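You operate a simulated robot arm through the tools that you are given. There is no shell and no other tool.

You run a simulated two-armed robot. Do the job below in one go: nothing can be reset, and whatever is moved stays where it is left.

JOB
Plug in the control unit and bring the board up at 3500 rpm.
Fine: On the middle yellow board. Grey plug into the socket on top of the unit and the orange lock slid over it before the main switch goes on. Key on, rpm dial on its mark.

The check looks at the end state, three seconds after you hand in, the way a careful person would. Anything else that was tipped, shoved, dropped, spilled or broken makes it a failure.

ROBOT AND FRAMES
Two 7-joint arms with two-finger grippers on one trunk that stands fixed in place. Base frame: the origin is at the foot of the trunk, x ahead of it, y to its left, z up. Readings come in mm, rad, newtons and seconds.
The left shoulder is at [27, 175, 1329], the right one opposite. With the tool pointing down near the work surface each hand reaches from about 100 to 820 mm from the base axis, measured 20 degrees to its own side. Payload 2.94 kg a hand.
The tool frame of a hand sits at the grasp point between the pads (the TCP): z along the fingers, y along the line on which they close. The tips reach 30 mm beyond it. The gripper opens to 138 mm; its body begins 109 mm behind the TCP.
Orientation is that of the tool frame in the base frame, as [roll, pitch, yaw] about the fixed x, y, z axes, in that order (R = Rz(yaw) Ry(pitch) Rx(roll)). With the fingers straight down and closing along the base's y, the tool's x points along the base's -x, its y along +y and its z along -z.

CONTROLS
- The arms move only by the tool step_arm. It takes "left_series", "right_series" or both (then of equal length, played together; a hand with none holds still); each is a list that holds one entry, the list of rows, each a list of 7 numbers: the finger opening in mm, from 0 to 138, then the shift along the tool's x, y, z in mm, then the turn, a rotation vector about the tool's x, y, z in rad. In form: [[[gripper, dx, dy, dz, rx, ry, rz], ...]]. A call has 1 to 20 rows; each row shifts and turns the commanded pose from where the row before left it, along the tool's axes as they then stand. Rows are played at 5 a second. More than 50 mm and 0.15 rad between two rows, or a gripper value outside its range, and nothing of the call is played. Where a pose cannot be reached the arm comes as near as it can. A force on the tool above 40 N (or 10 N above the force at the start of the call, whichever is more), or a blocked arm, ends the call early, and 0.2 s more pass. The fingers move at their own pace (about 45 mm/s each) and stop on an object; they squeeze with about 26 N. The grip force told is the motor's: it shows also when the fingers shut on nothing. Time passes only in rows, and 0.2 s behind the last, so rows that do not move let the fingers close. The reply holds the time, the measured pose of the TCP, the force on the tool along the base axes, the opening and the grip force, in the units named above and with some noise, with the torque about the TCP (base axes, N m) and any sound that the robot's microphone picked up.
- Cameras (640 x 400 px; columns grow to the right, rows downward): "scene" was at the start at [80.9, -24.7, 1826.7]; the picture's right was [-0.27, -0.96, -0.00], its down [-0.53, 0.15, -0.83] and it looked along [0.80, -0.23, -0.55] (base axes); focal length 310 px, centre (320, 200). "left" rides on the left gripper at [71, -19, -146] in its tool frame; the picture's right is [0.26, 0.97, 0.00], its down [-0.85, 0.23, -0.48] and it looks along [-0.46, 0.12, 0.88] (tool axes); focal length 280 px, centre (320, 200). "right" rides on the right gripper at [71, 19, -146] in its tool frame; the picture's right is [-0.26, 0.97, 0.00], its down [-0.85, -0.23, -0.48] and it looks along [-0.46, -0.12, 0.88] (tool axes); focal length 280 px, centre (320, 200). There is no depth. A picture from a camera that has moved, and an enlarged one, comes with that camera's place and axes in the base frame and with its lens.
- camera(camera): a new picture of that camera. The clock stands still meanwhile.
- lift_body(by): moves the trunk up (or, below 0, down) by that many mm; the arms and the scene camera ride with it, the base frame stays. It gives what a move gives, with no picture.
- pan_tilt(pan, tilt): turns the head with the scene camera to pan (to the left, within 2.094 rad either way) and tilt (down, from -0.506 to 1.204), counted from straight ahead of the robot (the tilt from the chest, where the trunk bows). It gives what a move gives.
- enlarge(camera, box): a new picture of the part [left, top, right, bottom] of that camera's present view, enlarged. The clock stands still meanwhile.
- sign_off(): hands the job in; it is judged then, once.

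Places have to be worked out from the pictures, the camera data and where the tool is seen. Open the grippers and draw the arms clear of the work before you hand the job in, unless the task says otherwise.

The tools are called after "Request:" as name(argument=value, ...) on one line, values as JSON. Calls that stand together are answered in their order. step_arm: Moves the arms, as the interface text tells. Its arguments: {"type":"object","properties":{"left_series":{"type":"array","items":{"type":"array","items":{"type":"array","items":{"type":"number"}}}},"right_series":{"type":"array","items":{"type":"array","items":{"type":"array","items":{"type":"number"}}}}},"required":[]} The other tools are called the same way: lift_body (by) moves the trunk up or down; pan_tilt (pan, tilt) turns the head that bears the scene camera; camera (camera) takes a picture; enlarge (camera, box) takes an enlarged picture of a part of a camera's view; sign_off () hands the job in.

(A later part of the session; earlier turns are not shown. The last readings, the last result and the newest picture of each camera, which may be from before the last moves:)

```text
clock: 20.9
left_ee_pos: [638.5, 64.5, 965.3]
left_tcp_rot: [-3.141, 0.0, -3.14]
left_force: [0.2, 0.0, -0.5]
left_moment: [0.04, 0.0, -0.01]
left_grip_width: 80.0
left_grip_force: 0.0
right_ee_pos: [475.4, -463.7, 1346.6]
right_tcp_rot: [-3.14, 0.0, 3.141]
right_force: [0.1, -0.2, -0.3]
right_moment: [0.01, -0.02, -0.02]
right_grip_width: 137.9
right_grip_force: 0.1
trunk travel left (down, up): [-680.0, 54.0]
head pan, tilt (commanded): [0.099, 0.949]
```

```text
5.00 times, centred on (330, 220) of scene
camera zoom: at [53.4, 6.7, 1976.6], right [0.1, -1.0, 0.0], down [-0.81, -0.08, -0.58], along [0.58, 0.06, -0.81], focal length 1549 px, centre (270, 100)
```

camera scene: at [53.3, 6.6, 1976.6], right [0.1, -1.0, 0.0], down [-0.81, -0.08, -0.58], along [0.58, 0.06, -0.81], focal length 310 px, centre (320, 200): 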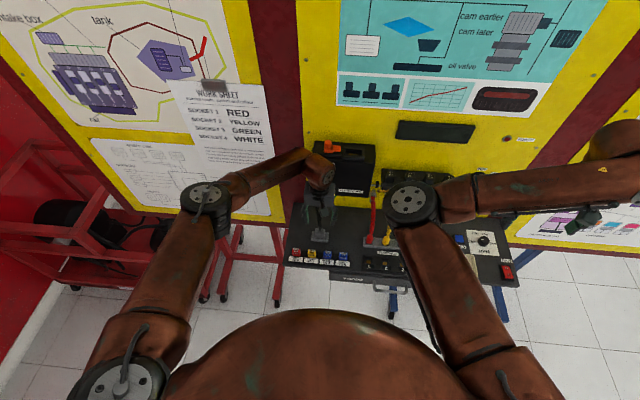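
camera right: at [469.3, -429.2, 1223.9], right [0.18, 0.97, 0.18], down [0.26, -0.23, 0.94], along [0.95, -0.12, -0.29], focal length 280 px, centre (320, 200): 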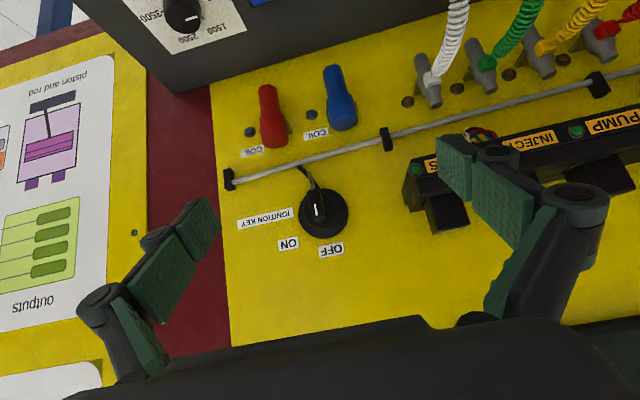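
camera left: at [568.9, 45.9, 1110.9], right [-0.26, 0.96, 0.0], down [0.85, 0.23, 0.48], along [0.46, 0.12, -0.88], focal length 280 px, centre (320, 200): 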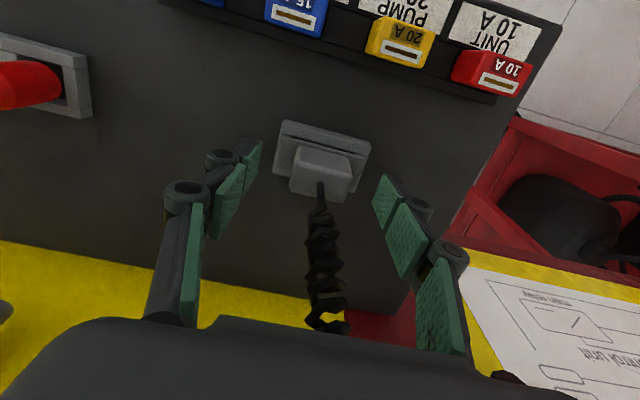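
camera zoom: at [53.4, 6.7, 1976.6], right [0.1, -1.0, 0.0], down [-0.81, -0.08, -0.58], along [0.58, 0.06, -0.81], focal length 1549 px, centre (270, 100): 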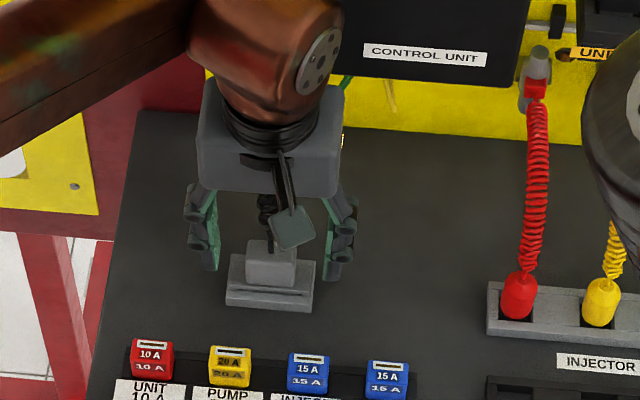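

The plug top projects right at the expected TCP spot, centred between the pads. I close the fingers on the body.

Request:
step_arm(left_series=[[[50, 0, 0, 0, 0, 0, 0], [40, 0, 0, 0, 0, 0, 0], [20, 0, 0, 0, 0, 0, 0], [20, 0, 0, 0, 0, 0, 0], [20, 0, 0, 0, 0, 0, 0], [20, 0, 0, 0, 0, 0, 0], [20, 0, 0, 0, 0, 0, 0]]])

Request:
camera(camera="left")

Request:
enlarge(camera="scene", box=[300, 200, 360, 250])

```text
clock: 22.4
left_ee_pos: [640.3, 64.6, 966.0]
left_tcp_rot: [-3.138, 0.001, -3.14]
left_force: [-0.1, 0.7, 0.1]
left_moment: [0.0, 0.02, 0.03]
left_grip_width: 37.0
left_grip_force: 25.8
right_ee_pos: [475.5, -462.8, 1347.2]
right_tcp_rot: [-3.14, 0.0, -3.14]
right_force: [-0.1, -0.3, 0.2]
right_moment: [0.01, 0.02, 0.04]
right_grip_width: 138.3
right_grip_force: 0.0
trunk travel left (down, up): [-680.0, 54.0]
head pan, tilt (commanded): [0.099, 0.949]
```

```text
taken
camera left: at [568.9, 46.0, 1111.0], right [-0.26, 0.96, 0.0], down [0.85, 0.23, 0.48], along [0.46, 0.12, -0.88], focal length 280 px, centre (320, 200)
```

left: 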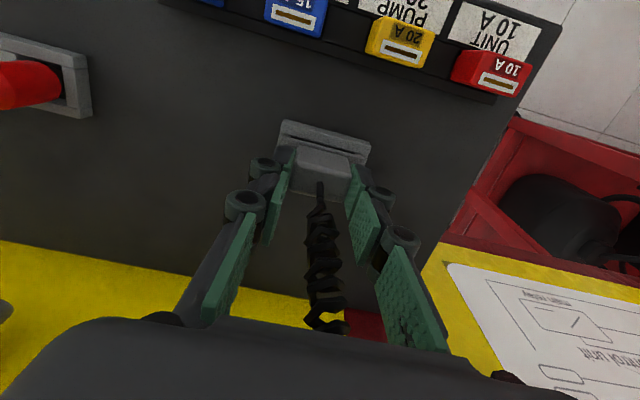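

```text
8.00 times, centred on (330, 225) of scene
camera zoom: at [53.4, 6.6, 1976.5], right [0.1, -1.0, 0.0], down [-0.81, -0.08, -0.58], along [0.58, 0.06, -0.81], focal length 2478 px, centre (240, 0)
```

zoom: 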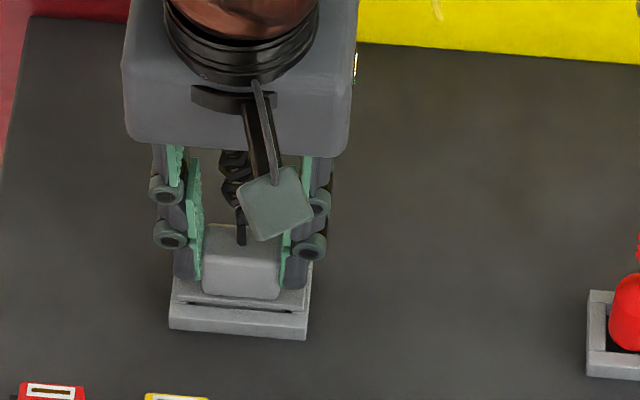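

The plug is gripped at 37 mm width. I lift it straight up out of the holder, slowly at first.

Request:
step_arm(left_series=[[[20, 0, 0, -5, 0, 0, 0], [20, 0, 0, -8, 0, 0, 0], [20, 0, 0, -10, 0, 0, 0], [20, 0, 0, -12, 0, 0, 0], [20, 0, 0, -15, 0, 0, 0], [20, 0, 0, -20, 0, 0, 0], [20, 0, 0, 0, 0, 0, 0]]])

Request:
camera(camera="left")

Request:
enlarge(camera="scene", box=[290, 180, 370, 250])

```text
clock: 24.1
left_ee_pos: [639.3, 63.0, 1032.6]
left_tcp_rot: [-3.139, 0.0, -3.139]
left_force: [0.4, -0.3, -0.6]
left_moment: [0.02, -0.01, 0.03]
left_grip_width: 37.1
left_grip_force: 26.5
right_ee_pos: [476.1, -463.4, 1348.2]
right_tcp_rot: [3.141, 0.0, -3.139]
right_force: [-0.1, 0.5, 0.0]
right_moment: [0.01, -0.03, 0.01]
right_grip_width: 137.9
right_grip_force: 0.0
trunk travel left (down, up): [-680.0, 54.0]
head pan, tilt (commanded): [0.099, 0.949]
```

```text
taken
camera left: at [568.4, 43.6, 1178.9], right [-0.26, 0.96, 0.0], down [0.85, 0.23, 0.48], along [0.46, 0.12, -0.88], focal length 280 px, centre (320, 200)
```

left: 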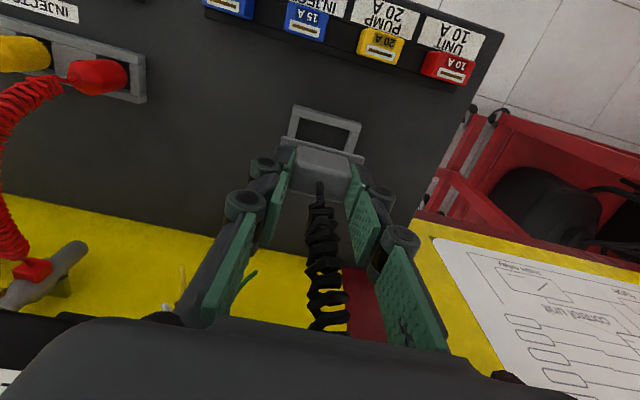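

```text
5.71 times, centred on (330, 215) of scene
camera zoom: at [53.7, 6.6, 1976.5], right [0.1, -1.0, 0.0], down [-0.81, -0.08, -0.58], along [0.58, 0.06, -0.81], focal length 1770 px, centre (263, 114)
```

zoom: 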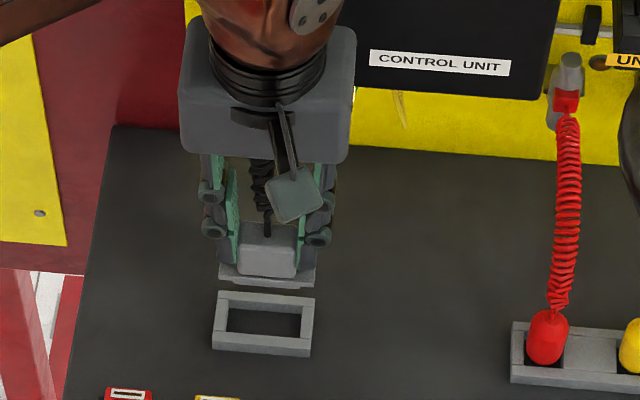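

The plug came out cleanly (the empty holder frame is visible). I raise it in front of the unit, then bring it over the socket with about 60 mm of clearance.

Request:
step_arm(left_series=[[[20, 5, -5.4, -44.7, 0, 0, 0], [20, 5, -5.4, -44.7, 0, 0, 0], [20, 5, -5.4, -44.7, 0, 0, 0], [20, 5, -5.4, -44.7, 0, 0, 0], [20, 5, -5.4, -44.7, 0, 0, 0], [20, 5, -5.4, -44.7, 0, 0, 0], [20, 5, -5.4, -44.7, 0, 0, 0], [20, 5, -5.4, -44.7, 0, 0, 0], [20, -24, -8.3, 0, 0, 0, 0], [20, -24, -8.3, 0, 0, 0, 0], [20, -24, -8.3, 0, 0, 0, 0], [20, -24, -8.3, 0, 0, 0, 0], [20, -24, -8.3, 0, 0, 0, 0], [20, -24, -8.3, 0, 0, 0, 0], [20, 0, 0, 0, 0, 0, 0], [20, 0, 0, 0, 0, 0, 0]]])

Request:
camera(camera="left")

Request:
pan_tilt(pan=-0.05, tilt=0.7)

Request:
camera(camera="scene")

```text
clock: 27.4
left_ee_pos: [702.9, -26.9, 1390.7]
left_tcp_rot: [3.141, 0.001, -3.142]
left_force: [-0.1, -0.5, -1.1]
left_moment: [0.01, 0.01, 0.03]
left_grip_width: 36.8
left_grip_force: 26.0
left hand out of reach, approached as far as the arm can: row 13, 14
right_ee_pos: [475.5, -465.7, 1346.7]
right_tcp_rot: [3.141, 0.001, -3.141]
right_force: [-0.8, -0.1, 0.5]
right_moment: [0.0, -0.04, -0.02]
right_grip_width: 138.1
right_grip_force: 0.1
trunk travel left (down, up): [-680.0, 54.0]
head pan, tilt (commanded): [0.099, 0.949]
```

```text
taken
camera left: at [632.3, -45.3, 1535.8], right [-0.26, 0.96, 0.0], down [0.85, 0.23, 0.48], along [0.46, 0.12, -0.88], focal length 280 px, centre (320, 200)
```

left: 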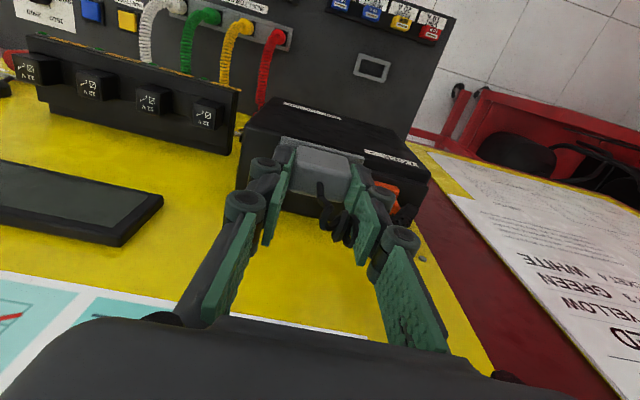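

```text
clock: 28.2
left_ee_pos: [703.4, -24.8, 1390.1]
left_tcp_rot: [-3.141, 0.0, -3.139]
left_force: [0.3, 0.2, -0.7]
left_moment: [-0.01, 0.02, 0.0]
left_grip_width: 37.3
left_grip_force: 26.5
right_ee_pos: [476.2, -463.5, 1346.5]
right_tcp_rot: [3.141, -0.001, -3.141]
right_force: [0.3, 0.5, 0.3]
right_moment: [0.01, -0.02, -0.05]
right_grip_width: 137.8
right_grip_force: 0.1
trunk travel left (down, up): [-680.0, 54.0]
head pan, tilt (commanded): [-0.051, 0.7]
```

```text
taken
camera scene: at [66.1, -4.5, 1996.3], right [-0.05, -1.0, 0.0], down [-0.64, 0.03, -0.76], along [0.76, -0.04, -0.65], focal length 310 px, centre (320, 200)
```

scene: 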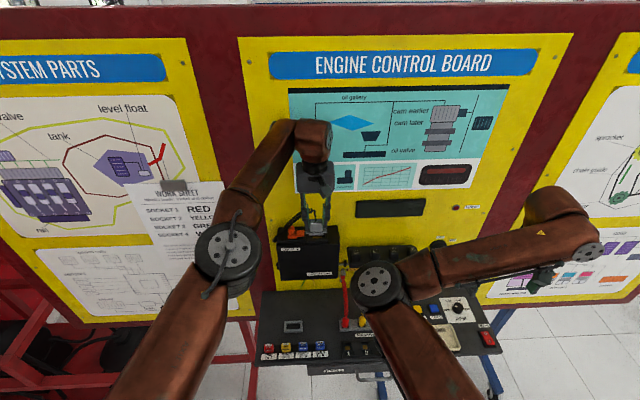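

The hand stops at x≈703: with the tool vertical the socket is out of reach. Tilting the fingers forward would bring the wrist closer, so I test the reach by pitching the hand 0.4 rad here, well above the unit.

Request:
step_arm(left_series=[[[20, 0, 0, 0, 0, -0.1, 0], [20, 0, 0, 0, 0, -0.1, 0], [20, 0, 0, 0, 0, -0.1, 0], [20, 0, 0, 0, 0, -0.1, 0], [20, 0, 0, 0, 0, 0, 0], [20, 0, 0, 0, 0, 0, 0]]])

```text
clock: 29.6
left_ee_pos: [702.9, -25.9, 1389.1]
left_tcp_rot: [-3.139, 0.402, -3.141]
left_force: [0.0, -0.2, -1.1]
left_moment: [0.01, 0.01, 0.04]
left_grip_width: 37.1
left_grip_force: 26.0
right_ee_pos: [474.7, -464.2, 1346.3]
right_tcp_rot: [3.141, 0.001, -3.141]
right_force: [0.2, 0.7, -0.2]
right_moment: [0.05, 0.01, -0.04]
right_grip_width: 137.9
right_grip_force: 0.0
trunk travel left (down, up): [-680.0, 54.0]
head pan, tilt (commanded): [-0.051, 0.7]
```

The commanded pose was re-based to where the arm is. I test moving 45 mm further ahead at this tilt.

Request:
step_arm(left_series=[[[20, -20.7, 0, 8.75, 0, 0, 0], [20, -20.7, 0, 8.75, 0, 0, 0], [20, 0, 0, 0, 0, 0, 0], [20, 0, 0, 0, 0, 0, 0]]])

Request:
camera(camera="left")

Request:
enlarge(camera="scene", box=[270, 160, 350, 260])

```text
clock: 30.6
left_ee_pos: [747.9, -25.4, 1389.1]
left_tcp_rot: [-3.139, 0.399, -3.14]
left_force: [0.2, -0.5, -1.2]
left_moment: [0.0, 0.01, 0.0]
left_grip_width: 37.2
left_grip_force: 25.6
right_ee_pos: [477.0, -464.0, 1346.3]
right_tcp_rot: [-3.141, 0.001, -3.141]
right_force: [-0.4, 0.5, -0.1]
right_moment: [0.0, -0.01, -0.03]
right_grip_width: 138.0
right_grip_force: 0.0
trunk travel left (down, up): [-680.0, 54.0]
head pan, tilt (commanded): [-0.051, 0.7]
```

```text
taken
camera left: at [626.5, -44.7, 1495.7], right [-0.24, 0.96, -0.1], down [0.6, 0.23, 0.77], along [0.77, 0.12, -0.63], focal length 280 px, centre (320, 200)
```

left: 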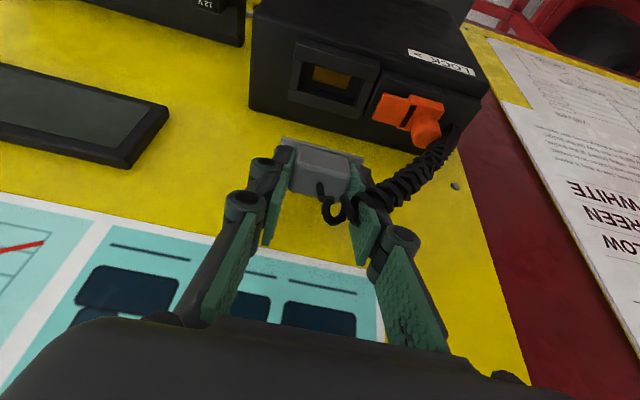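

```text
4.00 times, centred on (310, 210) of scene
camera zoom: at [66.6, -5.3, 1996.3], right [-0.05, -1.0, 0.0], down [-0.64, 0.03, -0.76], along [0.76, -0.04, -0.64], focal length 1239 px, centre (360, 160)
```

zoom: 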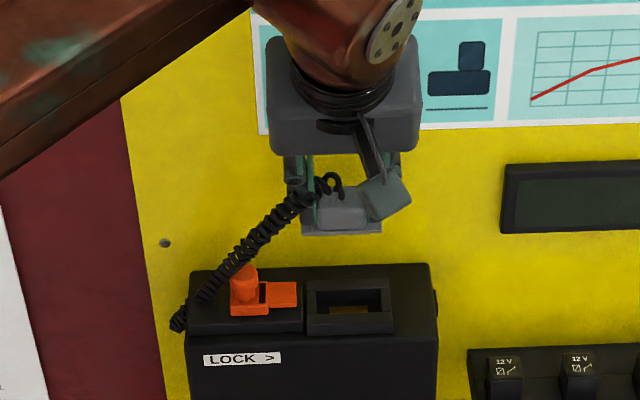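

With a 0.4 rad tilt the socket is within reach. The plug must hang vertical under a tilted hand, so I'll return it to its holder and re-grip it with the hand pitched; I retrace the path back now.

Request:
step_arm(left_series=[[[20, 34, 0, -14.4, 0, 0, 0], [20, 34, 0, -14.4, 0, 0, 0], [20, 34, 0, -14.4, 0, 0, 0], [20, 34, 0, -14.4, 0, 0, 0], [20, 0, 0, 0, 0, 0.1, 0], [20, 0, 0, 0, 0, 0.1, 0], [20, 0, 0, 0, 0, 0.1, 0], [20, 0, 0, 0, 0, 0.1, 0], [20, 0, 11.2, 43.6, 0, 0, 0], [20, 0, 11.2, 43.6, 0, 0, 0], [20, 0, 11.2, 43.6, 0, 0, 0], [20, 0, 11.2, 43.6, 0, 0, 0], [20, 0, 11.2, 43.6, 0, 0, 0], [20, 0, 11.2, 43.6, 0, 0, 0], [20, 0, 11.2, 43.6, 0, 0, 0], [20, 0, 11.2, 43.6, 0, 0, 0], [20, -20, 0, 0, 0, 0, 0], [20, -20, 0, 0, 0, 0, 0], [20, 0, 0, 0, 0, 0, 0], [20, 0, 0, 0, 0, 0, 0]]])

Request:
camera(camera="left")

Request:
pan_tilt(pan=0.1, tilt=0.95)

Request:
enlarge(camera="scene", box=[290, 180, 370, 250])

```text
clock: 34.8
left_ee_pos: [640.9, 62.8, 1041.9]
left_tcp_rot: [-3.14, -0.001, -3.14]
left_force: [0.1, 0.8, -1.2]
left_moment: [0.0, -0.01, -0.01]
left_grip_width: 37.2
left_grip_force: 26.2
right_ee_pos: [476.1, -463.9, 1345.8]
right_tcp_rot: [-3.141, 0.001, -3.14]
right_force: [-1.0, -0.3, 0.1]
right_moment: [0.01, 0.0, 0.01]
right_grip_width: 138.0
right_grip_force: 0.1
trunk travel left (down, up): [-680.0, 54.0]
head pan, tilt (commanded): [-0.051, 0.7]
```

```text
taken
camera left: at [570.9, 43.5, 1187.0], right [-0.26, 0.96, 0.0], down [0.85, 0.23, 0.48], along [0.46, 0.12, -0.88], focal length 280 px, centre (320, 200)
```

left: 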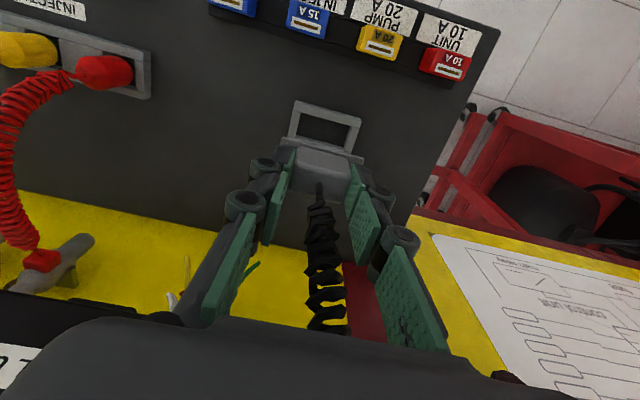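

```text
clock: 35.6
left_ee_pos: [640.8, 61.4, 1042.1]
left_tcp_rot: [-3.138, -0.001, -3.139]
left_force: [-0.4, -0.3, -0.2]
left_moment: [0.0, 0.01, -0.01]
left_grip_width: 37.0
left_grip_force: 25.7
right_ee_pos: [474.8, -464.1, 1346.2]
right_tcp_rot: [-3.141, 0.0, -3.14]
right_force: [0.6, 0.1, -0.2]
right_moment: [0.03, -0.01, -0.04]
right_grip_width: 137.8
right_grip_force: 0.0
trunk travel left (down, up): [-680.0, 54.0]
head pan, tilt (commanded): [0.099, 0.949]
```

```text
5.71 times, centred on (330, 215) of scene
camera zoom: at [53.6, 6.6, 1976.6], right [0.1, -1.0, 0.0], down [-0.81, -0.08, -0.58], along [0.58, 0.06, -0.81], focal length 1770 px, centre (263, 114)
```

zoom: 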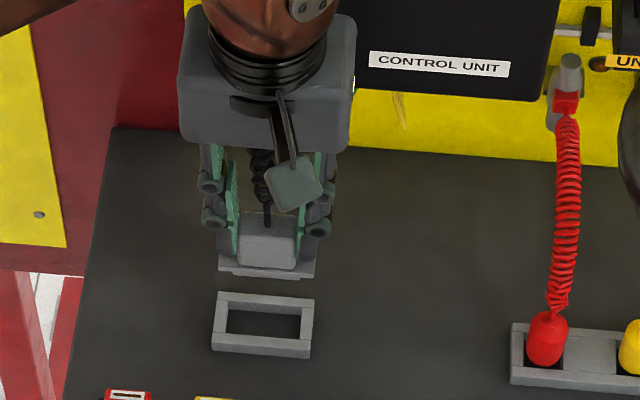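

I zoom the left camera on the holder below the plug to measure the present offset.

Request:
enlarge(camera="left", box=[270, 85, 380, 205])

Request:
enlarge(camera="scene", box=[310, 210, 350, 245])

```text
3.33 times, centred on (325, 145) of left
camera zoom: at [570.8, 43.8, 1187.0], right [-0.26, 0.96, 0.0], down [0.85, 0.23, 0.48], along [0.46, 0.12, -0.88], focal length 935 px, centre (303, 383)
```

zoom: 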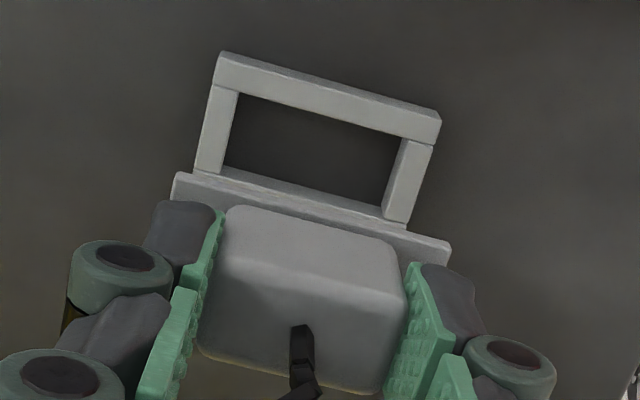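

```text
11.43 times, centred on (330, 228) of scene
camera zoom: at [53.6, 6.6, 1976.6], right [0.1, -1.0, 0.0], down [-0.81, -0.08, -0.58], along [0.58, 0.06, -0.81], focal length 3540 px, centre (206, -114)
```

zoom: 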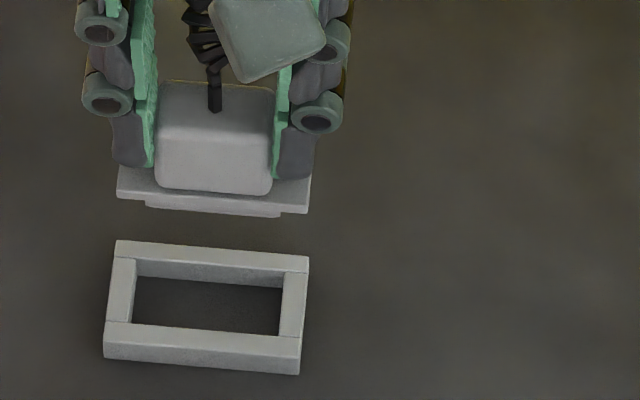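

The insert under the flange is about 43 mm wide against a 50 mm opening, so there is some play; the hand needs about +2.3 mm in y. I correct and lower the plug back into the holder.

Request:
step_arm(left_series=[[[20, 0.5, 2.3, 0, 0, 0, 0], [20, 0, 0, 20, 0, 0, 0], [20, 0, 0, 20, 0, 0, 0], [20, 0, 0, 10, 0, 0, 0], [20, 0, 0, 8, 0, 0, 0], [20, 0, 0, 6, 0, 0, 0], [20, 0, 0, 4, 0, 0, 0], [20, 0, 0, 3, 0, 0, 0], [20, 0, 0, 3, 0, 0, 0], [20, 0, 0, 0, 0, 0, 0], [20, 0, 0, 0, 0, 0, 0]]])

Request:
enlarge(camera="left", box=[270, 85, 380, 205])

Request:
enlarge(camera="scene", box=[310, 210, 350, 245])

```text
clock: 38.0
left_ee_pos: [639.3, 66.9, 966.8]
left_tcp_rot: [-3.14, 0.001, -3.14]
left_force: [0.3, 0.9, -0.2]
left_moment: [0.02, 0.04, -0.01]
left_grip_width: 37.1
left_grip_force: 26.7
right_ee_pos: [475.2, -463.4, 1347.8]
right_tcp_rot: [3.141, -0.001, -3.141]
right_force: [0.1, -0.8, -0.1]
right_moment: [0.03, -0.03, 0.01]
right_grip_width: 137.9
right_grip_force: 0.1
trunk travel left (down, up): [-680.0, 54.0]
head pan, tilt (commanded): [0.099, 0.949]
```

```text
3.33 times, centred on (325, 145) of left
camera zoom: at [569.1, 47.1, 1112.4], right [-0.26, 0.96, 0.0], down [0.85, 0.23, 0.48], along [0.46, 0.12, -0.88], focal length 935 px, centre (303, 383)
```

zoom: 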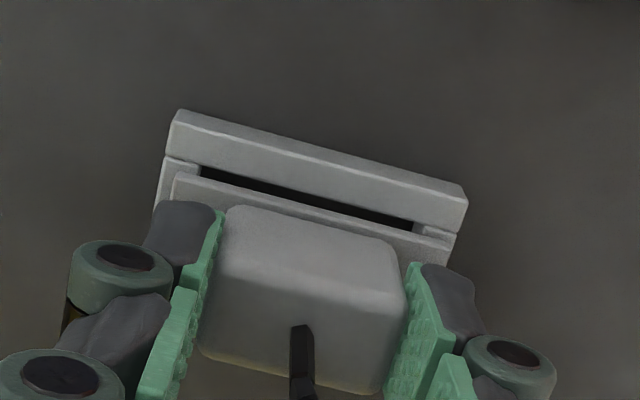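

```text
11.43 times, centred on (330, 228) of scene
camera zoom: at [53.5, 6.6, 1976.5], right [0.1, -1.0, 0.0], down [-0.81, -0.08, -0.58], along [0.58, 0.06, -0.81], focal length 3540 px, centre (206, -114)
```

zoom: 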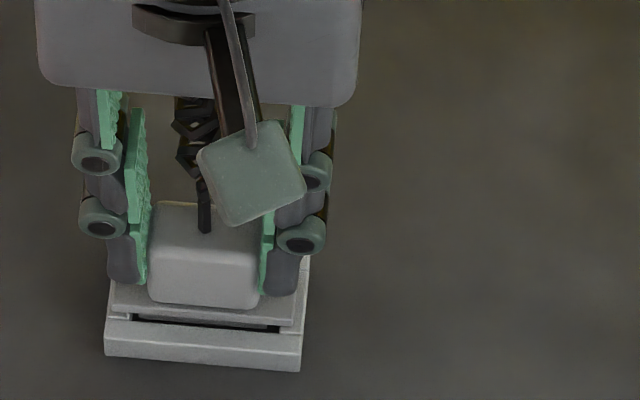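

The insert is inside the opening with no contact force yet. I shift 2 mm back toward the robot and lower gently until it seats.

Request:
step_arm(left_series=[[[20, 2, -1, 0, 0, 0, 0], [20, 0, 0, 1, 0, 0, 0], [20, 0, 0, 1, 0, 0, 0], [20, 0, 0, 0, 0, 0, 0], [20, 0, 0, 0, 0, 0, 0]]])

Request:
enlarge(camera="left", box=[270, 85, 380, 205])

```text
clock: 39.2
left_ee_pos: [638.1, 64.6, 965.8]
left_tcp_rot: [-3.139, 0.001, -3.141]
left_force: [-0.7, 1.7, 12.9]
left_moment: [0.09, -0.01, -0.01]
left_grip_width: 36.9
left_grip_force: 25.7
right_ee_pos: [474.3, -463.9, 1348.0]
right_tcp_rot: [3.141, 0.0, -3.139]
right_force: [-0.5, 0.6, 1.2]
right_moment: [-0.01, -0.03, -0.01]
right_grip_width: 138.0
right_grip_force: 0.0
trunk travel left (down, up): [-680.0, 54.0]
head pan, tilt (commanded): [0.099, 0.949]
```

```text
3.33 times, centred on (325, 145) of left
camera zoom: at [566.9, 46.4, 1111.4], right [-0.26, 0.96, 0.0], down [0.85, 0.23, 0.48], along [0.46, 0.12, -0.88], focal length 935 px, centre (303, 383)
```

zoom: 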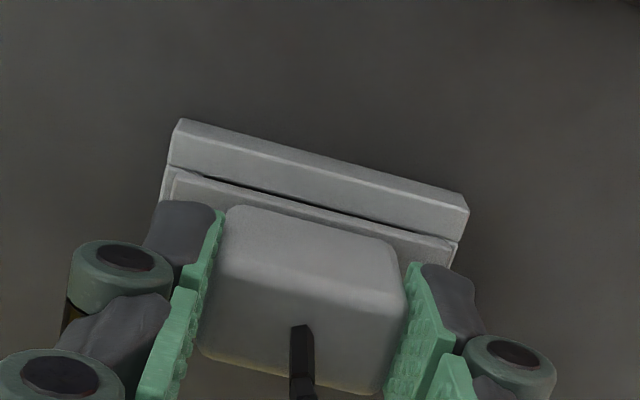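

The plug is seated again (13 N upward). I open the fingers, pitch the hand 0.4 rad about the TCP, and shift about 5 mm toward the robot so the tilted pads cover the body.

Request:
step_arm(left_series=[[[45, 0, 0, -1, 0, 0, 0], [60, 0, 0, 0, 0, 0, 0], [70, 0, 0, 0, 0, 0, 0], [70, 0, 0, 0, 0, 0, 0], [70, 0, 0, 0, 0, -0.1, 0], [70, 0, 0, 0, 0, -0.1, 0], [70, 0, 0, 0, 0, -0.1, 0], [70, 0, 0, 0, 0, -0.1, 0], [70, 5.1, 0, -2.1, 0, 0, 0], [70, 0, 0, 0, 0, 0, 0], [70, 0, 0, 0, 0, 0, 0]]])

Request:
camera(camera="left")

Request:
enlarge(camera="scene", box=[300, 190, 360, 250])

```text
clock: 41.6
left_ee_pos: [633.3, 64.8, 964.4]
left_tcp_rot: [-3.14, 0.401, -3.14]
left_force: [0.0, 0.2, -0.1]
left_moment: [-0.04, -0.02, -0.02]
left_grip_width: 70.0
left_grip_force: 0.1
right_ee_pos: [475.7, -463.2, 1346.7]
right_tcp_rot: [-3.141, 0.0, -3.141]
right_force: [0.5, -0.4, 0.2]
right_moment: [-0.01, 0.02, -0.02]
right_grip_width: 137.8
right_grip_force: 0.1
trunk travel left (down, up): [-680.0, 54.0]
head pan, tilt (commanded): [0.099, 0.949]
```

```text
taken
camera left: at [510.5, 46.6, 1071.9], right [-0.24, 0.96, -0.1], down [0.6, 0.23, 0.77], along [0.77, 0.12, -0.63], focal length 280 px, centre (320, 200)
```

left: 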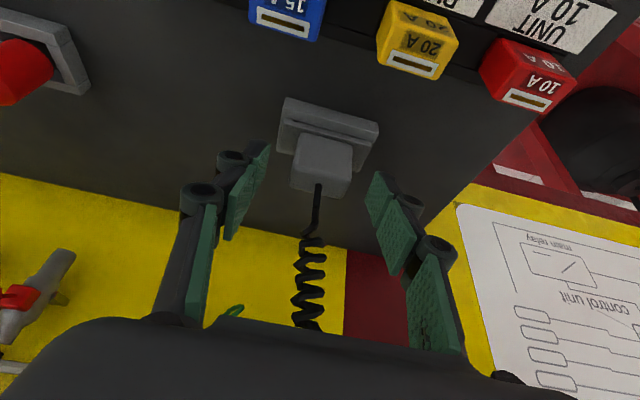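

```text
6.67 times, centred on (330, 220) of scene
camera zoom: at [53.4, 6.7, 1976.5], right [0.1, -1.0, 0.0], down [-0.81, -0.08, -0.58], along [0.58, 0.06, -0.81], focal length 2065 px, centre (253, 67)
```

zoom: 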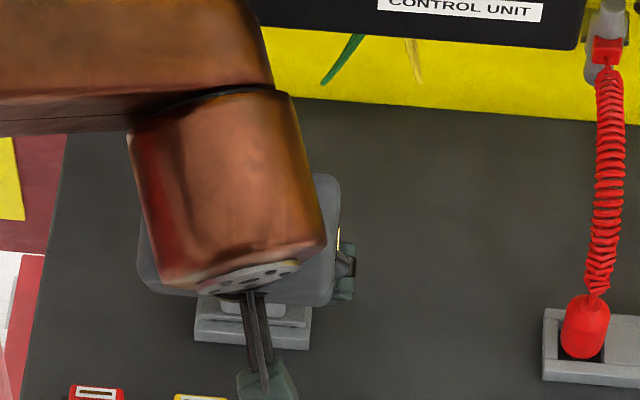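

The cable exit shows where predicted, so the tilted pads straddle the plug well. I close the fingers.

Request:
step_arm(left_series=[[[50, 0, 0, 0, 0, 0, 0], [40, 0, 0, 0, 0, 0, 0], [20, 0, 0, 0, 0, 0, 0], [20, 0, 0, 0, 0, 0, 0], [20, 0, 0, 0, 0, 0, 0], [20, 0, 0, 0, 0, 0, 0], [20, 0, 0, 0, 0, 0, 0]]])

Request:
enlarge(camera="left", box=[250, 80, 390, 220])

```text
clock: 43.2
left_ee_pos: [631.7, 65.4, 966.0]
left_tcp_rot: [-3.14, 0.4, -3.14]
left_force: [-0.1, 0.3, 1.0]
left_moment: [-0.04, -0.01, 0.0]
left_grip_width: 36.9
left_grip_force: 26.1
right_ee_pos: [474.4, -463.4, 1346.6]
right_tcp_rot: [3.141, 0.001, -3.141]
right_force: [-0.4, 0.6, 1.0]
right_moment: [-0.01, -0.02, -0.01]
right_grip_width: 138.1
right_grip_force: 0.1
trunk travel left (down, up): [-680.0, 54.0]
head pan, tilt (commanded): [0.099, 0.949]
```

```text
2.86 times, centred on (320, 150) of left
camera zoom: at [510.5, 46.5, 1071.9], right [-0.24, 0.96, -0.1], down [0.6, 0.23, 0.77], along [0.77, 0.12, -0.63], focal length 801 px, centre (320, 343)
```

zoom: 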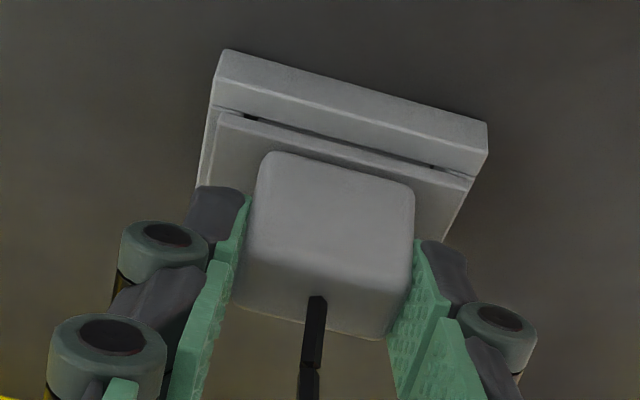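

Gripped again with the hand tilted and the plug vertical. I lift it out, carry it up in front of the unit and over to about 45 mm above the socket.

Request:
step_arm(left_series=[[[20, -1.95, 0, -4.6, 0, 0, 0], [20, -3.1, 0, -7.4, 0, 0, 0], [20, -3.9, 0, -9.2, 0, 0, 0], [20, -4.7, 0, -11, 0, 0, 0], [20, -5.8, 0, -13.8, 0, 0, 0], [20, -7.8, 0, -18.4, 0, 0, 0], [20, -13.6, -5.6, -42.4, 0, 0, 0], [20, -13.6, -5.6, -42.4, 0, 0, 0], [20, -13.6, -5.6, -42.4, 0, 0, 0], [20, -13.6, -5.6, -42.4, 0, 0, 0], [20, -13.6, -5.6, -42.4, 0, 0, 0], [20, -13.6, -5.6, -42.4, 0, 0, 0], [20, -13.6, -5.6, -42.4, 0, 0, 0], [20, -13.6, -5.6, -42.4, 0, 0, 0], [20, 0, 0, 0, 0, 0, 0]]])

Request:
camera(camera="left")

Request:
pan_tilt(pan=-0.05, tilt=0.7)

Request:
enlarge(camera="scene", box=[250, 150, 370, 270])

```text
clock: 46.4
left_ee_pos: [600.2, 19.4, 1390.7]
left_tcp_rot: [-3.141, 0.399, -3.14]
left_force: [-0.4, 0.4, -0.5]
left_moment: [-0.04, 0.02, -0.01]
left_grip_width: 36.9
left_grip_force: 26.0
right_ee_pos: [476.2, -462.9, 1347.0]
right_tcp_rot: [-3.141, 0.001, -3.141]
right_force: [-0.1, -0.1, -0.1]
right_moment: [-0.03, 0.01, 0.01]
right_grip_width: 138.1
right_grip_force: 0.1
trunk travel left (down, up): [-680.0, 54.0]
head pan, tilt (commanded): [0.099, 0.949]
```

```text
taken
camera left: at [478.7, 0.1, 1497.5], right [-0.24, 0.96, -0.1], down [0.6, 0.23, 0.77], along [0.77, 0.12, -0.63], focal length 280 px, centre (320, 200)
```

left: 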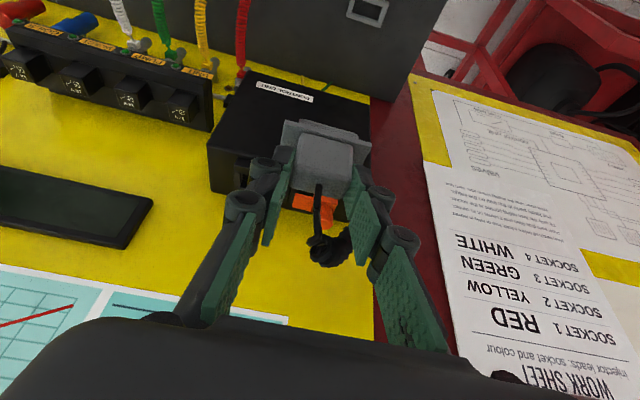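

```text
clock: 47.2
left_ee_pos: [599.8, 17.7, 1389.9]
left_tcp_rot: [-3.139, 0.401, -3.14]
left_force: [0.3, 0.0, -1.2]
left_moment: [-0.02, -0.04, 0.0]
left_grip_width: 37.1
left_grip_force: 25.7
right_ee_pos: [475.9, -463.6, 1347.3]
right_tcp_rot: [3.141, -0.001, -3.141]
right_force: [-0.2, 0.3, -0.8]
right_moment: [0.0, -0.02, 0.01]
right_grip_width: 137.9
right_grip_force: 0.1
trunk travel left (down, up): [-680.0, 54.0]
head pan, tilt (commanded): [-0.051, 0.7]
```

```text
3.33 times, centred on (310, 210) of scene
camera zoom: at [65.7, -4.8, 1996.3], right [-0.05, -1.0, 0.0], down [-0.64, 0.03, -0.76], along [0.76, -0.04, -0.64], focal length 1032 px, centre (353, 167)
```

zoom: 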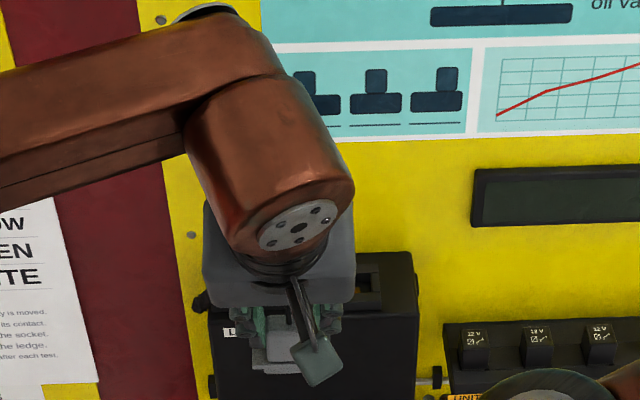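

The plug is clear of the unit. I move it over the socket at about z 1375.

Request:
step_arm(left_series=[[[20, -30.2, -11.9, 16.8, 0, 0, 0], [20, -30.2, -11.9, 16.8, 0, 0, 0], [20, -30.2, -11.9, 16.8, 0, 0, 0], [20, -30.2, -11.9, 16.8, 0, 0, 0], [20, 0, 0, 0, 0, 0, 0], [20, 0, 0, 0, 0, 0, 0]]])

Request:
enlarge(camera="left", box=[250, 60, 390, 200])

Request:
camera(camera="left")

Request:
enlarge(camera="scene", box=[280, 190, 350, 260])

```text
clock: 48.6
left_ee_pos: [738.3, -27.3, 1376.2]
left_tcp_rot: [-3.139, 0.4, -3.14]
left_force: [-0.7, 0.3, -0.3]
left_moment: [0.0, 0.02, 0.01]
left_grip_width: 36.8
left_grip_force: 26.0
right_ee_pos: [477.1, -463.8, 1347.7]
right_tcp_rot: [-3.14, 0.0, -3.142]
right_force: [0.1, -0.1, 0.7]
right_moment: [-0.02, 0.01, 0.02]
right_grip_width: 137.7
right_grip_force: 0.0
trunk travel left (down, up): [-680.0, 54.0]
head pan, tilt (commanded): [-0.051, 0.7]
```

```text
2.86 times, centred on (320, 130) of left
camera zoom: at [616.4, -46.2, 1482.2], right [-0.24, 0.96, -0.1], down [0.6, 0.23, 0.77], along [0.77, 0.12, -0.63], focal length 801 px, centre (320, 400)
```

zoom: 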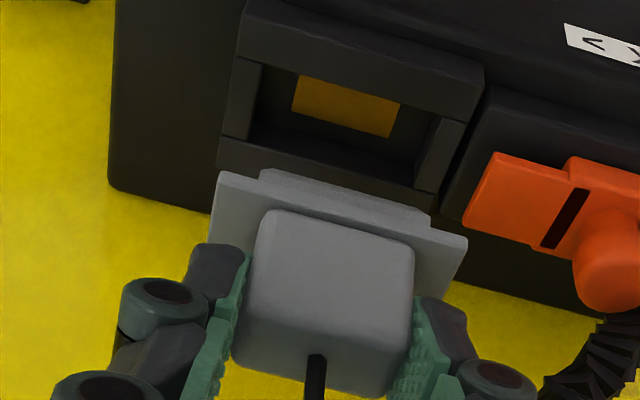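

```text
taken
camera left: at [616.4, -46.2, 1482.2], right [-0.24, 0.96, -0.1], down [0.6, 0.23, 0.77], along [0.77, 0.12, -0.63], focal length 280 px, centre (320, 200)
```

left: 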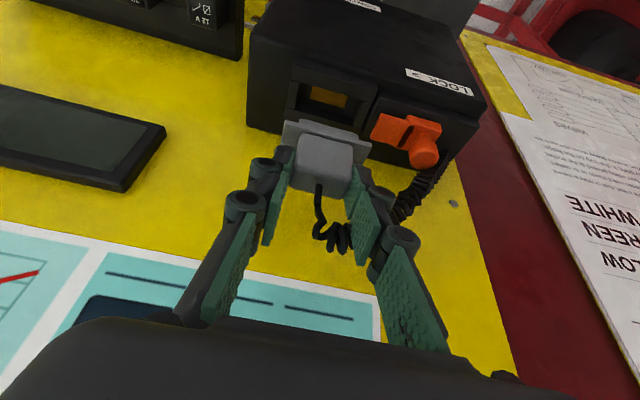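

```text
5.71 times, centred on (315, 225) of scene
camera zoom: at [65.9, -3.9, 1996.3], right [-0.05, -1.0, 0.0], down [-0.64, 0.03, -0.76], along [0.76, -0.04, -0.64], focal length 1770 px, centre (349, 57)
```

zoom: 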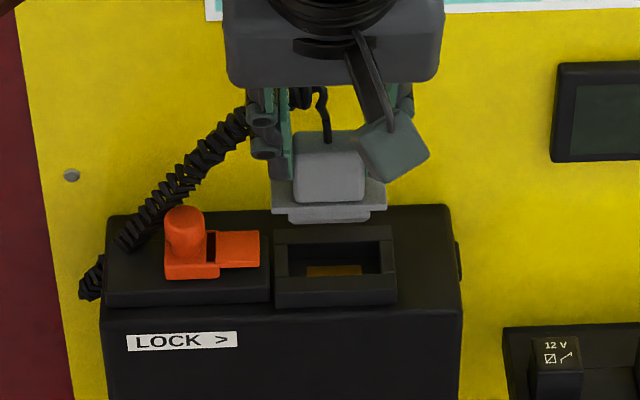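

The opening measures centred at [745.8, -29.5] and the plug needs about -1 mm x and -2.2 mm y. I correct and lower to a few mm above seating.

Request:
step_arm(left_series=[[[20, 0.92, -2.2, -0.39, 0, 0, 0], [20, 5.8, 0, 13.8, 0, 0, 0], [20, 3.9, 0, 9.2, 0, 0, 0], [20, 1.95, 0, 4.6, 0, 0, 0], [20, 0, 0, 0, 0, 0, 0], [20, 0, 0, 0, 0, 0, 0]]])

Request:
enlarge(camera="left", box=[250, 60, 390, 200])

Request:
enlarge(camera="scene", box=[285, 205, 345, 255])

```text
clock: 50.0
left_ee_pos: [737.0, -28.2, 1345.8]
left_tcp_rot: [-3.14, 0.398, -3.138]
left_force: [-0.4, 0.4, -0.5]
left_moment: [0.0, 0.01, -0.02]
left_grip_width: 36.7
left_grip_force: 25.7
right_ee_pos: [474.8, -463.9, 1347.0]
right_tcp_rot: [-3.141, 0.0, 3.141]
right_force: [-1.1, -0.7, -0.2]
right_moment: [0.01, 0.01, 0.01]
right_grip_width: 137.8
right_grip_force: 0.0
trunk travel left (down, up): [-680.0, 54.0]
head pan, tilt (commanded): [-0.051, 0.7]
```

```text
2.86 times, centred on (320, 130) of left
camera zoom: at [615.0, -48.1, 1452.1], right [-0.24, 0.96, -0.1], down [0.6, 0.23, 0.77], along [0.77, 0.12, -0.63], focal length 801 px, centre (320, 400)
```

zoom: 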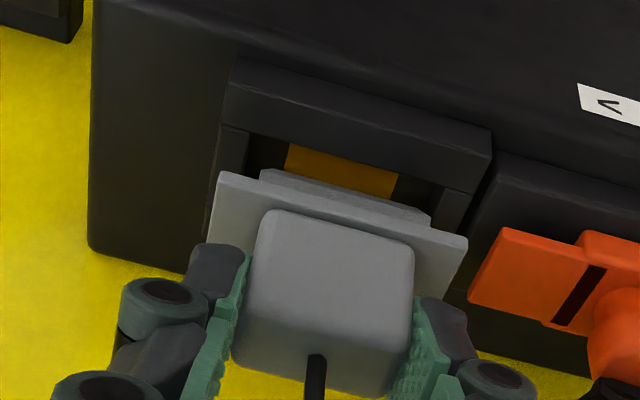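

```text
8.00 times, centred on (315, 230) of scene
camera zoom: at [65.9, -5.2, 1996.3], right [-0.05, -1.0, 0.0], down [-0.64, 0.03, -0.76], along [0.76, -0.04, -0.64], focal length 2478 px, centre (360, -40)
```

zoom: 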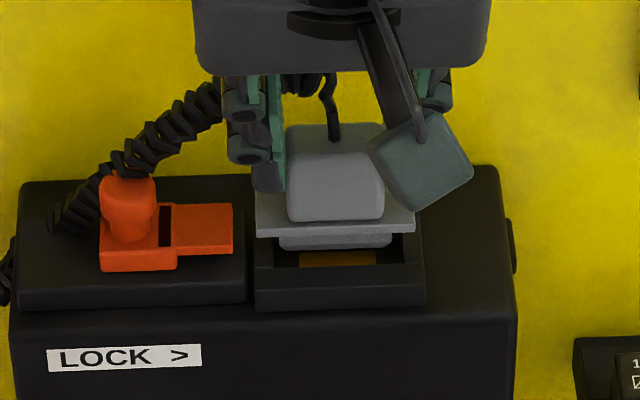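

Alignment looks good from both cameras, within about 1 mm. I shift -0.8 mm in y and lower further in small steps.

Request:
step_arm(left_series=[[[20, 0, -0.8, 0, 0, 0, 0], [20, 2.3, 0, 5.5, 0, 0, 0], [20, 1.56, 0, 3.7, 0, 0, 0], [20, 1.17, 0, 2.8, 0, 0, 0], [20, 0.78, 0, 1.85, 0, 0, 0], [20, 0, 0, 0, 0, 0, 0]]])

Request:
enlarge(camera="left", box=[250, 60, 390, 200])

Request:
enlarge(camera="scene", box=[285, 205, 345, 255])

```text
clock: 51.4
left_ee_pos: [737.4, -30.4, 1331.2]
left_tcp_rot: [-3.14, 0.402, -3.138]
left_force: [-0.5, 0.5, -1.6]
left_moment: [0.0, -0.01, -0.01]
left_grip_width: 37.0
left_grip_force: 26.6
right_ee_pos: [475.7, -464.1, 1345.9]
right_tcp_rot: [3.14, 0.0, 3.141]
right_force: [0.7, -0.2, -0.9]
right_moment: [0.01, 0.01, 0.02]
right_grip_width: 137.8
right_grip_force: 0.0
trunk travel left (down, up): [-680.0, 54.0]
head pan, tilt (commanded): [-0.051, 0.7]
```

```text
2.86 times, centred on (320, 130) of left
camera zoom: at [615.0, -48.6, 1437.2], right [-0.24, 0.96, -0.1], down [0.6, 0.23, 0.77], along [0.77, 0.12, -0.63], focal length 801 px, centre (320, 400)
```

zoom: 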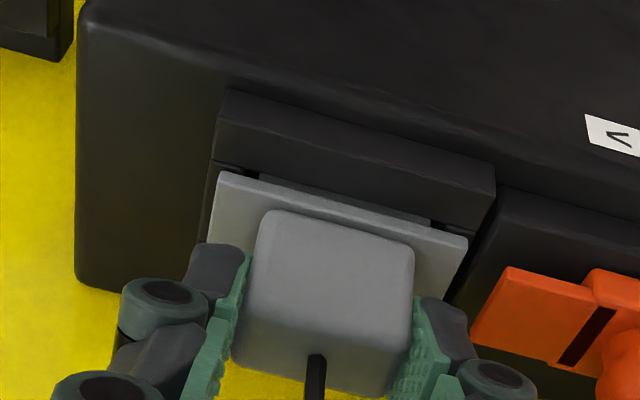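

```text
8.00 times, centred on (315, 230) of scene
camera zoom: at [66.0, -4.9, 1996.3], right [-0.05, -1.0, 0.0], down [-0.64, 0.03, -0.76], along [0.76, -0.04, -0.64], focal length 2478 px, centre (360, -40)
```

zoom: 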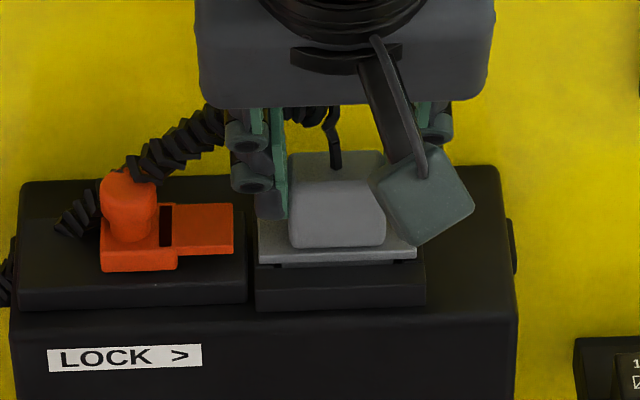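

The plug is nearly seated and matches the seated reference view from the holder. I lower in 1 mm steps to feel the seat.

Request:
step_arm(left_series=[[[20, 0.39, 0, 0.92, 0, 0, 0], [20, 0.39, 0, 0.92, 0, 0, 0], [20, 0.39, 0, 0.92, 0, 0, 0], [20, 0, 0, 0, 0, 0, 0]]])

Request:
enlarge(camera="left", box=[250, 60, 390, 200])

Request:
enlarge(camera="scene", box=[285, 205, 345, 255])

```text
clock: 52.4
left_ee_pos: [736.0, -29.2, 1330.5]
left_tcp_rot: [-3.138, 0.405, -3.138]
left_force: [1.3, 0.9, 16.9]
left_moment: [-0.08, -0.15, 0.07]
left_grip_width: 36.8
left_grip_force: 25.7
right_ee_pos: [474.7, -463.3, 1347.8]
right_tcp_rot: [3.141, 0.0, -3.139]
right_force: [-0.3, -0.2, -1.0]
right_moment: [-0.01, -0.02, -0.02]
right_grip_width: 138.3
right_grip_force: 0.0
trunk travel left (down, up): [-680.0, 54.0]
head pan, tilt (commanded): [-0.051, 0.7]
```

```text
2.86 times, centred on (320, 130) of left
camera zoom: at [614.4, -48.4, 1436.3], right [-0.24, 0.96, -0.11], down [0.59, 0.23, 0.77], along [0.77, 0.12, -0.63], focal length 801 px, centre (320, 400)
```

zoom: 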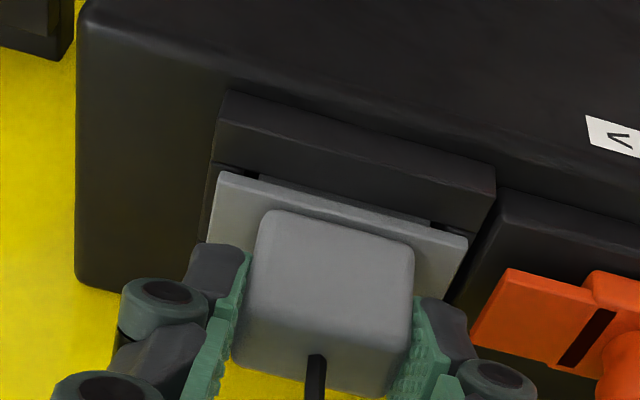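

```text
8.00 times, centred on (315, 230) of scene
camera zoom: at [63.9, -4.6, 1996.5], right [-0.05, -1.0, 0.0], down [-0.64, 0.03, -0.77], along [0.76, -0.04, -0.64], focal length 2478 px, centre (360, -40)
```

zoom: 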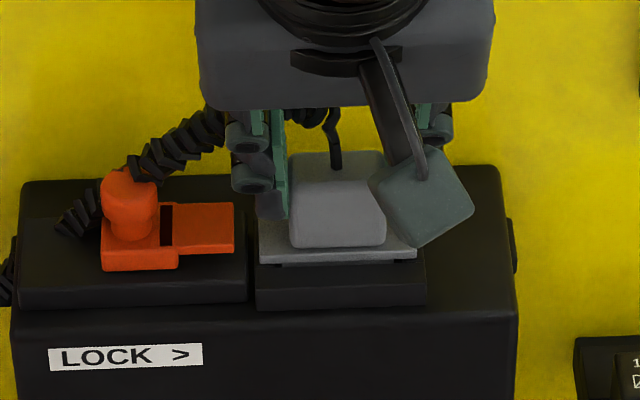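

There is 17 N of upward force and the flange sits at the rim as in the holder. I press about 2 mm more to make sure it is fully home.

Request:
step_arm(left_series=[[[20, 0.39, 0, 0.92, 0, 0, 0], [20, 0.39, 0, 0.92, 0, 0, 0], [20, 0, 0, 0, 0, 0, 0]]])

Request:
enlarge(camera="left", box=[250, 60, 390, 200])

```text
clock: 53.2
left_ee_pos: [735.9, -29.7, 1327.1]
left_tcp_rot: [-3.14, 0.404, -3.139]
left_force: [4.0, 0.9, 22.7]
left_moment: [-0.01, -0.37, 0.0]
left_grip_width: 37.1
left_grip_force: 25.8
right_ee_pos: [473.8, -463.5, 1347.4]
right_tcp_rot: [3.142, 0.003, -3.141]
right_force: [0.7, -0.1, -0.1]
right_moment: [0.0, -0.03, -0.01]
right_grip_width: 138.3
right_grip_force: 0.0
trunk travel left (down, up): [-680.0, 54.0]
head pan, tilt (commanded): [-0.051, 0.7]
```

```text
2.86 times, centred on (320, 130) of left
camera zoom: at [613.9, -48.4, 1433.5], right [-0.24, 0.96, -0.11], down [0.59, 0.23, 0.77], along [0.77, 0.12, -0.63], focal length 801 px, centre (320, 400)
```

zoom: 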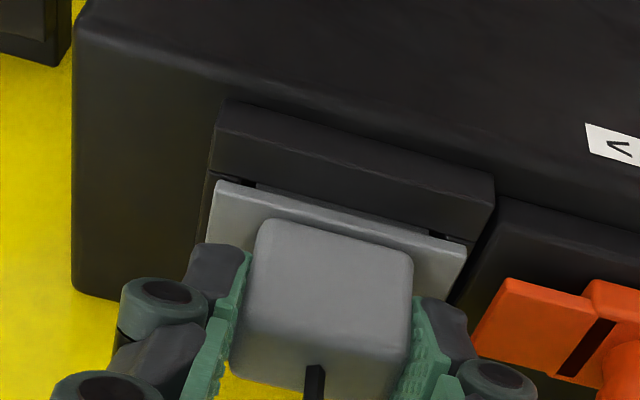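

Pressing more only made the fingers slip about 2 mm on the body, so the plug is fully home. I release with a small opening (to stay clear of the lock tongue beside the left finger) and rise straight up.

Request:
step_arm(left_series=[[[43, -0.78, 0, -1.84, 0, 0, 0], [43, 0, 0, 0, 0, 0, 0], [43, 0, 0, 0, 0, 0, 0]]])

Request:
enlarge(camera="left", box=[250, 60, 390, 200])

Request:
enlarge(camera="scene", box=[285, 205, 345, 255])

```text
clock: 54.0
left_ee_pos: [737.6, -30.1, 1326.4]
left_tcp_rot: [-3.139, 0.4, -3.14]
left_force: [1.2, -0.1, 0.2]
left_moment: [-0.02, 0.02, 0.0]
left_grip_width: 43.3
left_grip_force: 0.1
right_ee_pos: [476.9, -464.1, 1347.0]
right_tcp_rot: [-3.141, -0.002, 3.141]
right_force: [0.3, 0.1, -0.4]
right_moment: [-0.03, -0.01, -0.02]
right_grip_width: 138.2
right_grip_force: 0.0
trunk travel left (down, up): [-680.0, 54.0]
head pan, tilt (commanded): [-0.051, 0.7]
```

```text
2.86 times, centred on (320, 130) of left
camera zoom: at [615.8, -48.8, 1433.1], right [-0.24, 0.96, -0.1], down [0.6, 0.23, 0.77], along [0.76, 0.13, -0.63], focal length 801 px, centre (320, 400)
```

zoom: 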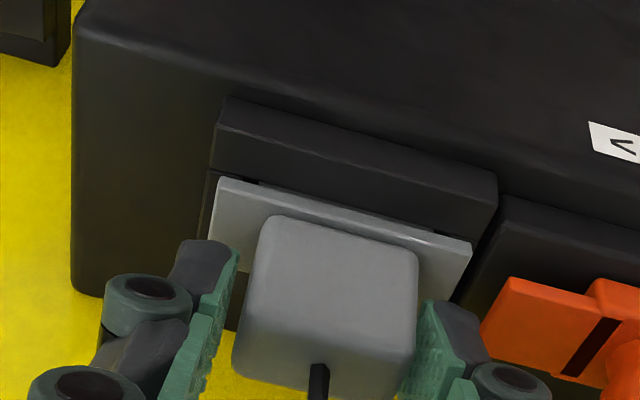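

```text
8.00 times, centred on (315, 230) of scene
camera zoom: at [67.0, -5.1, 1996.2], right [-0.05, -1.0, 0.0], down [-0.64, 0.03, -0.76], along [0.76, -0.04, -0.64], focal length 2478 px, centre (360, -40)
```

zoom: 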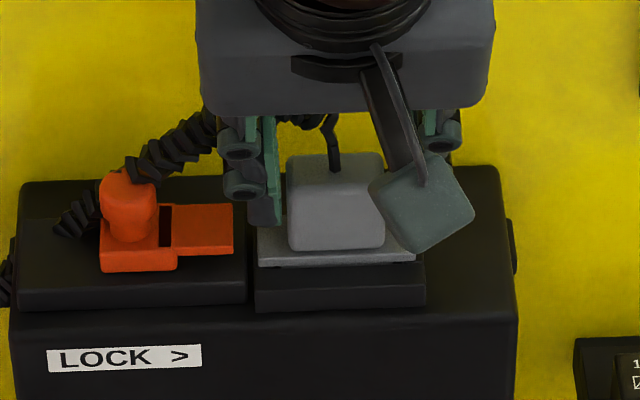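

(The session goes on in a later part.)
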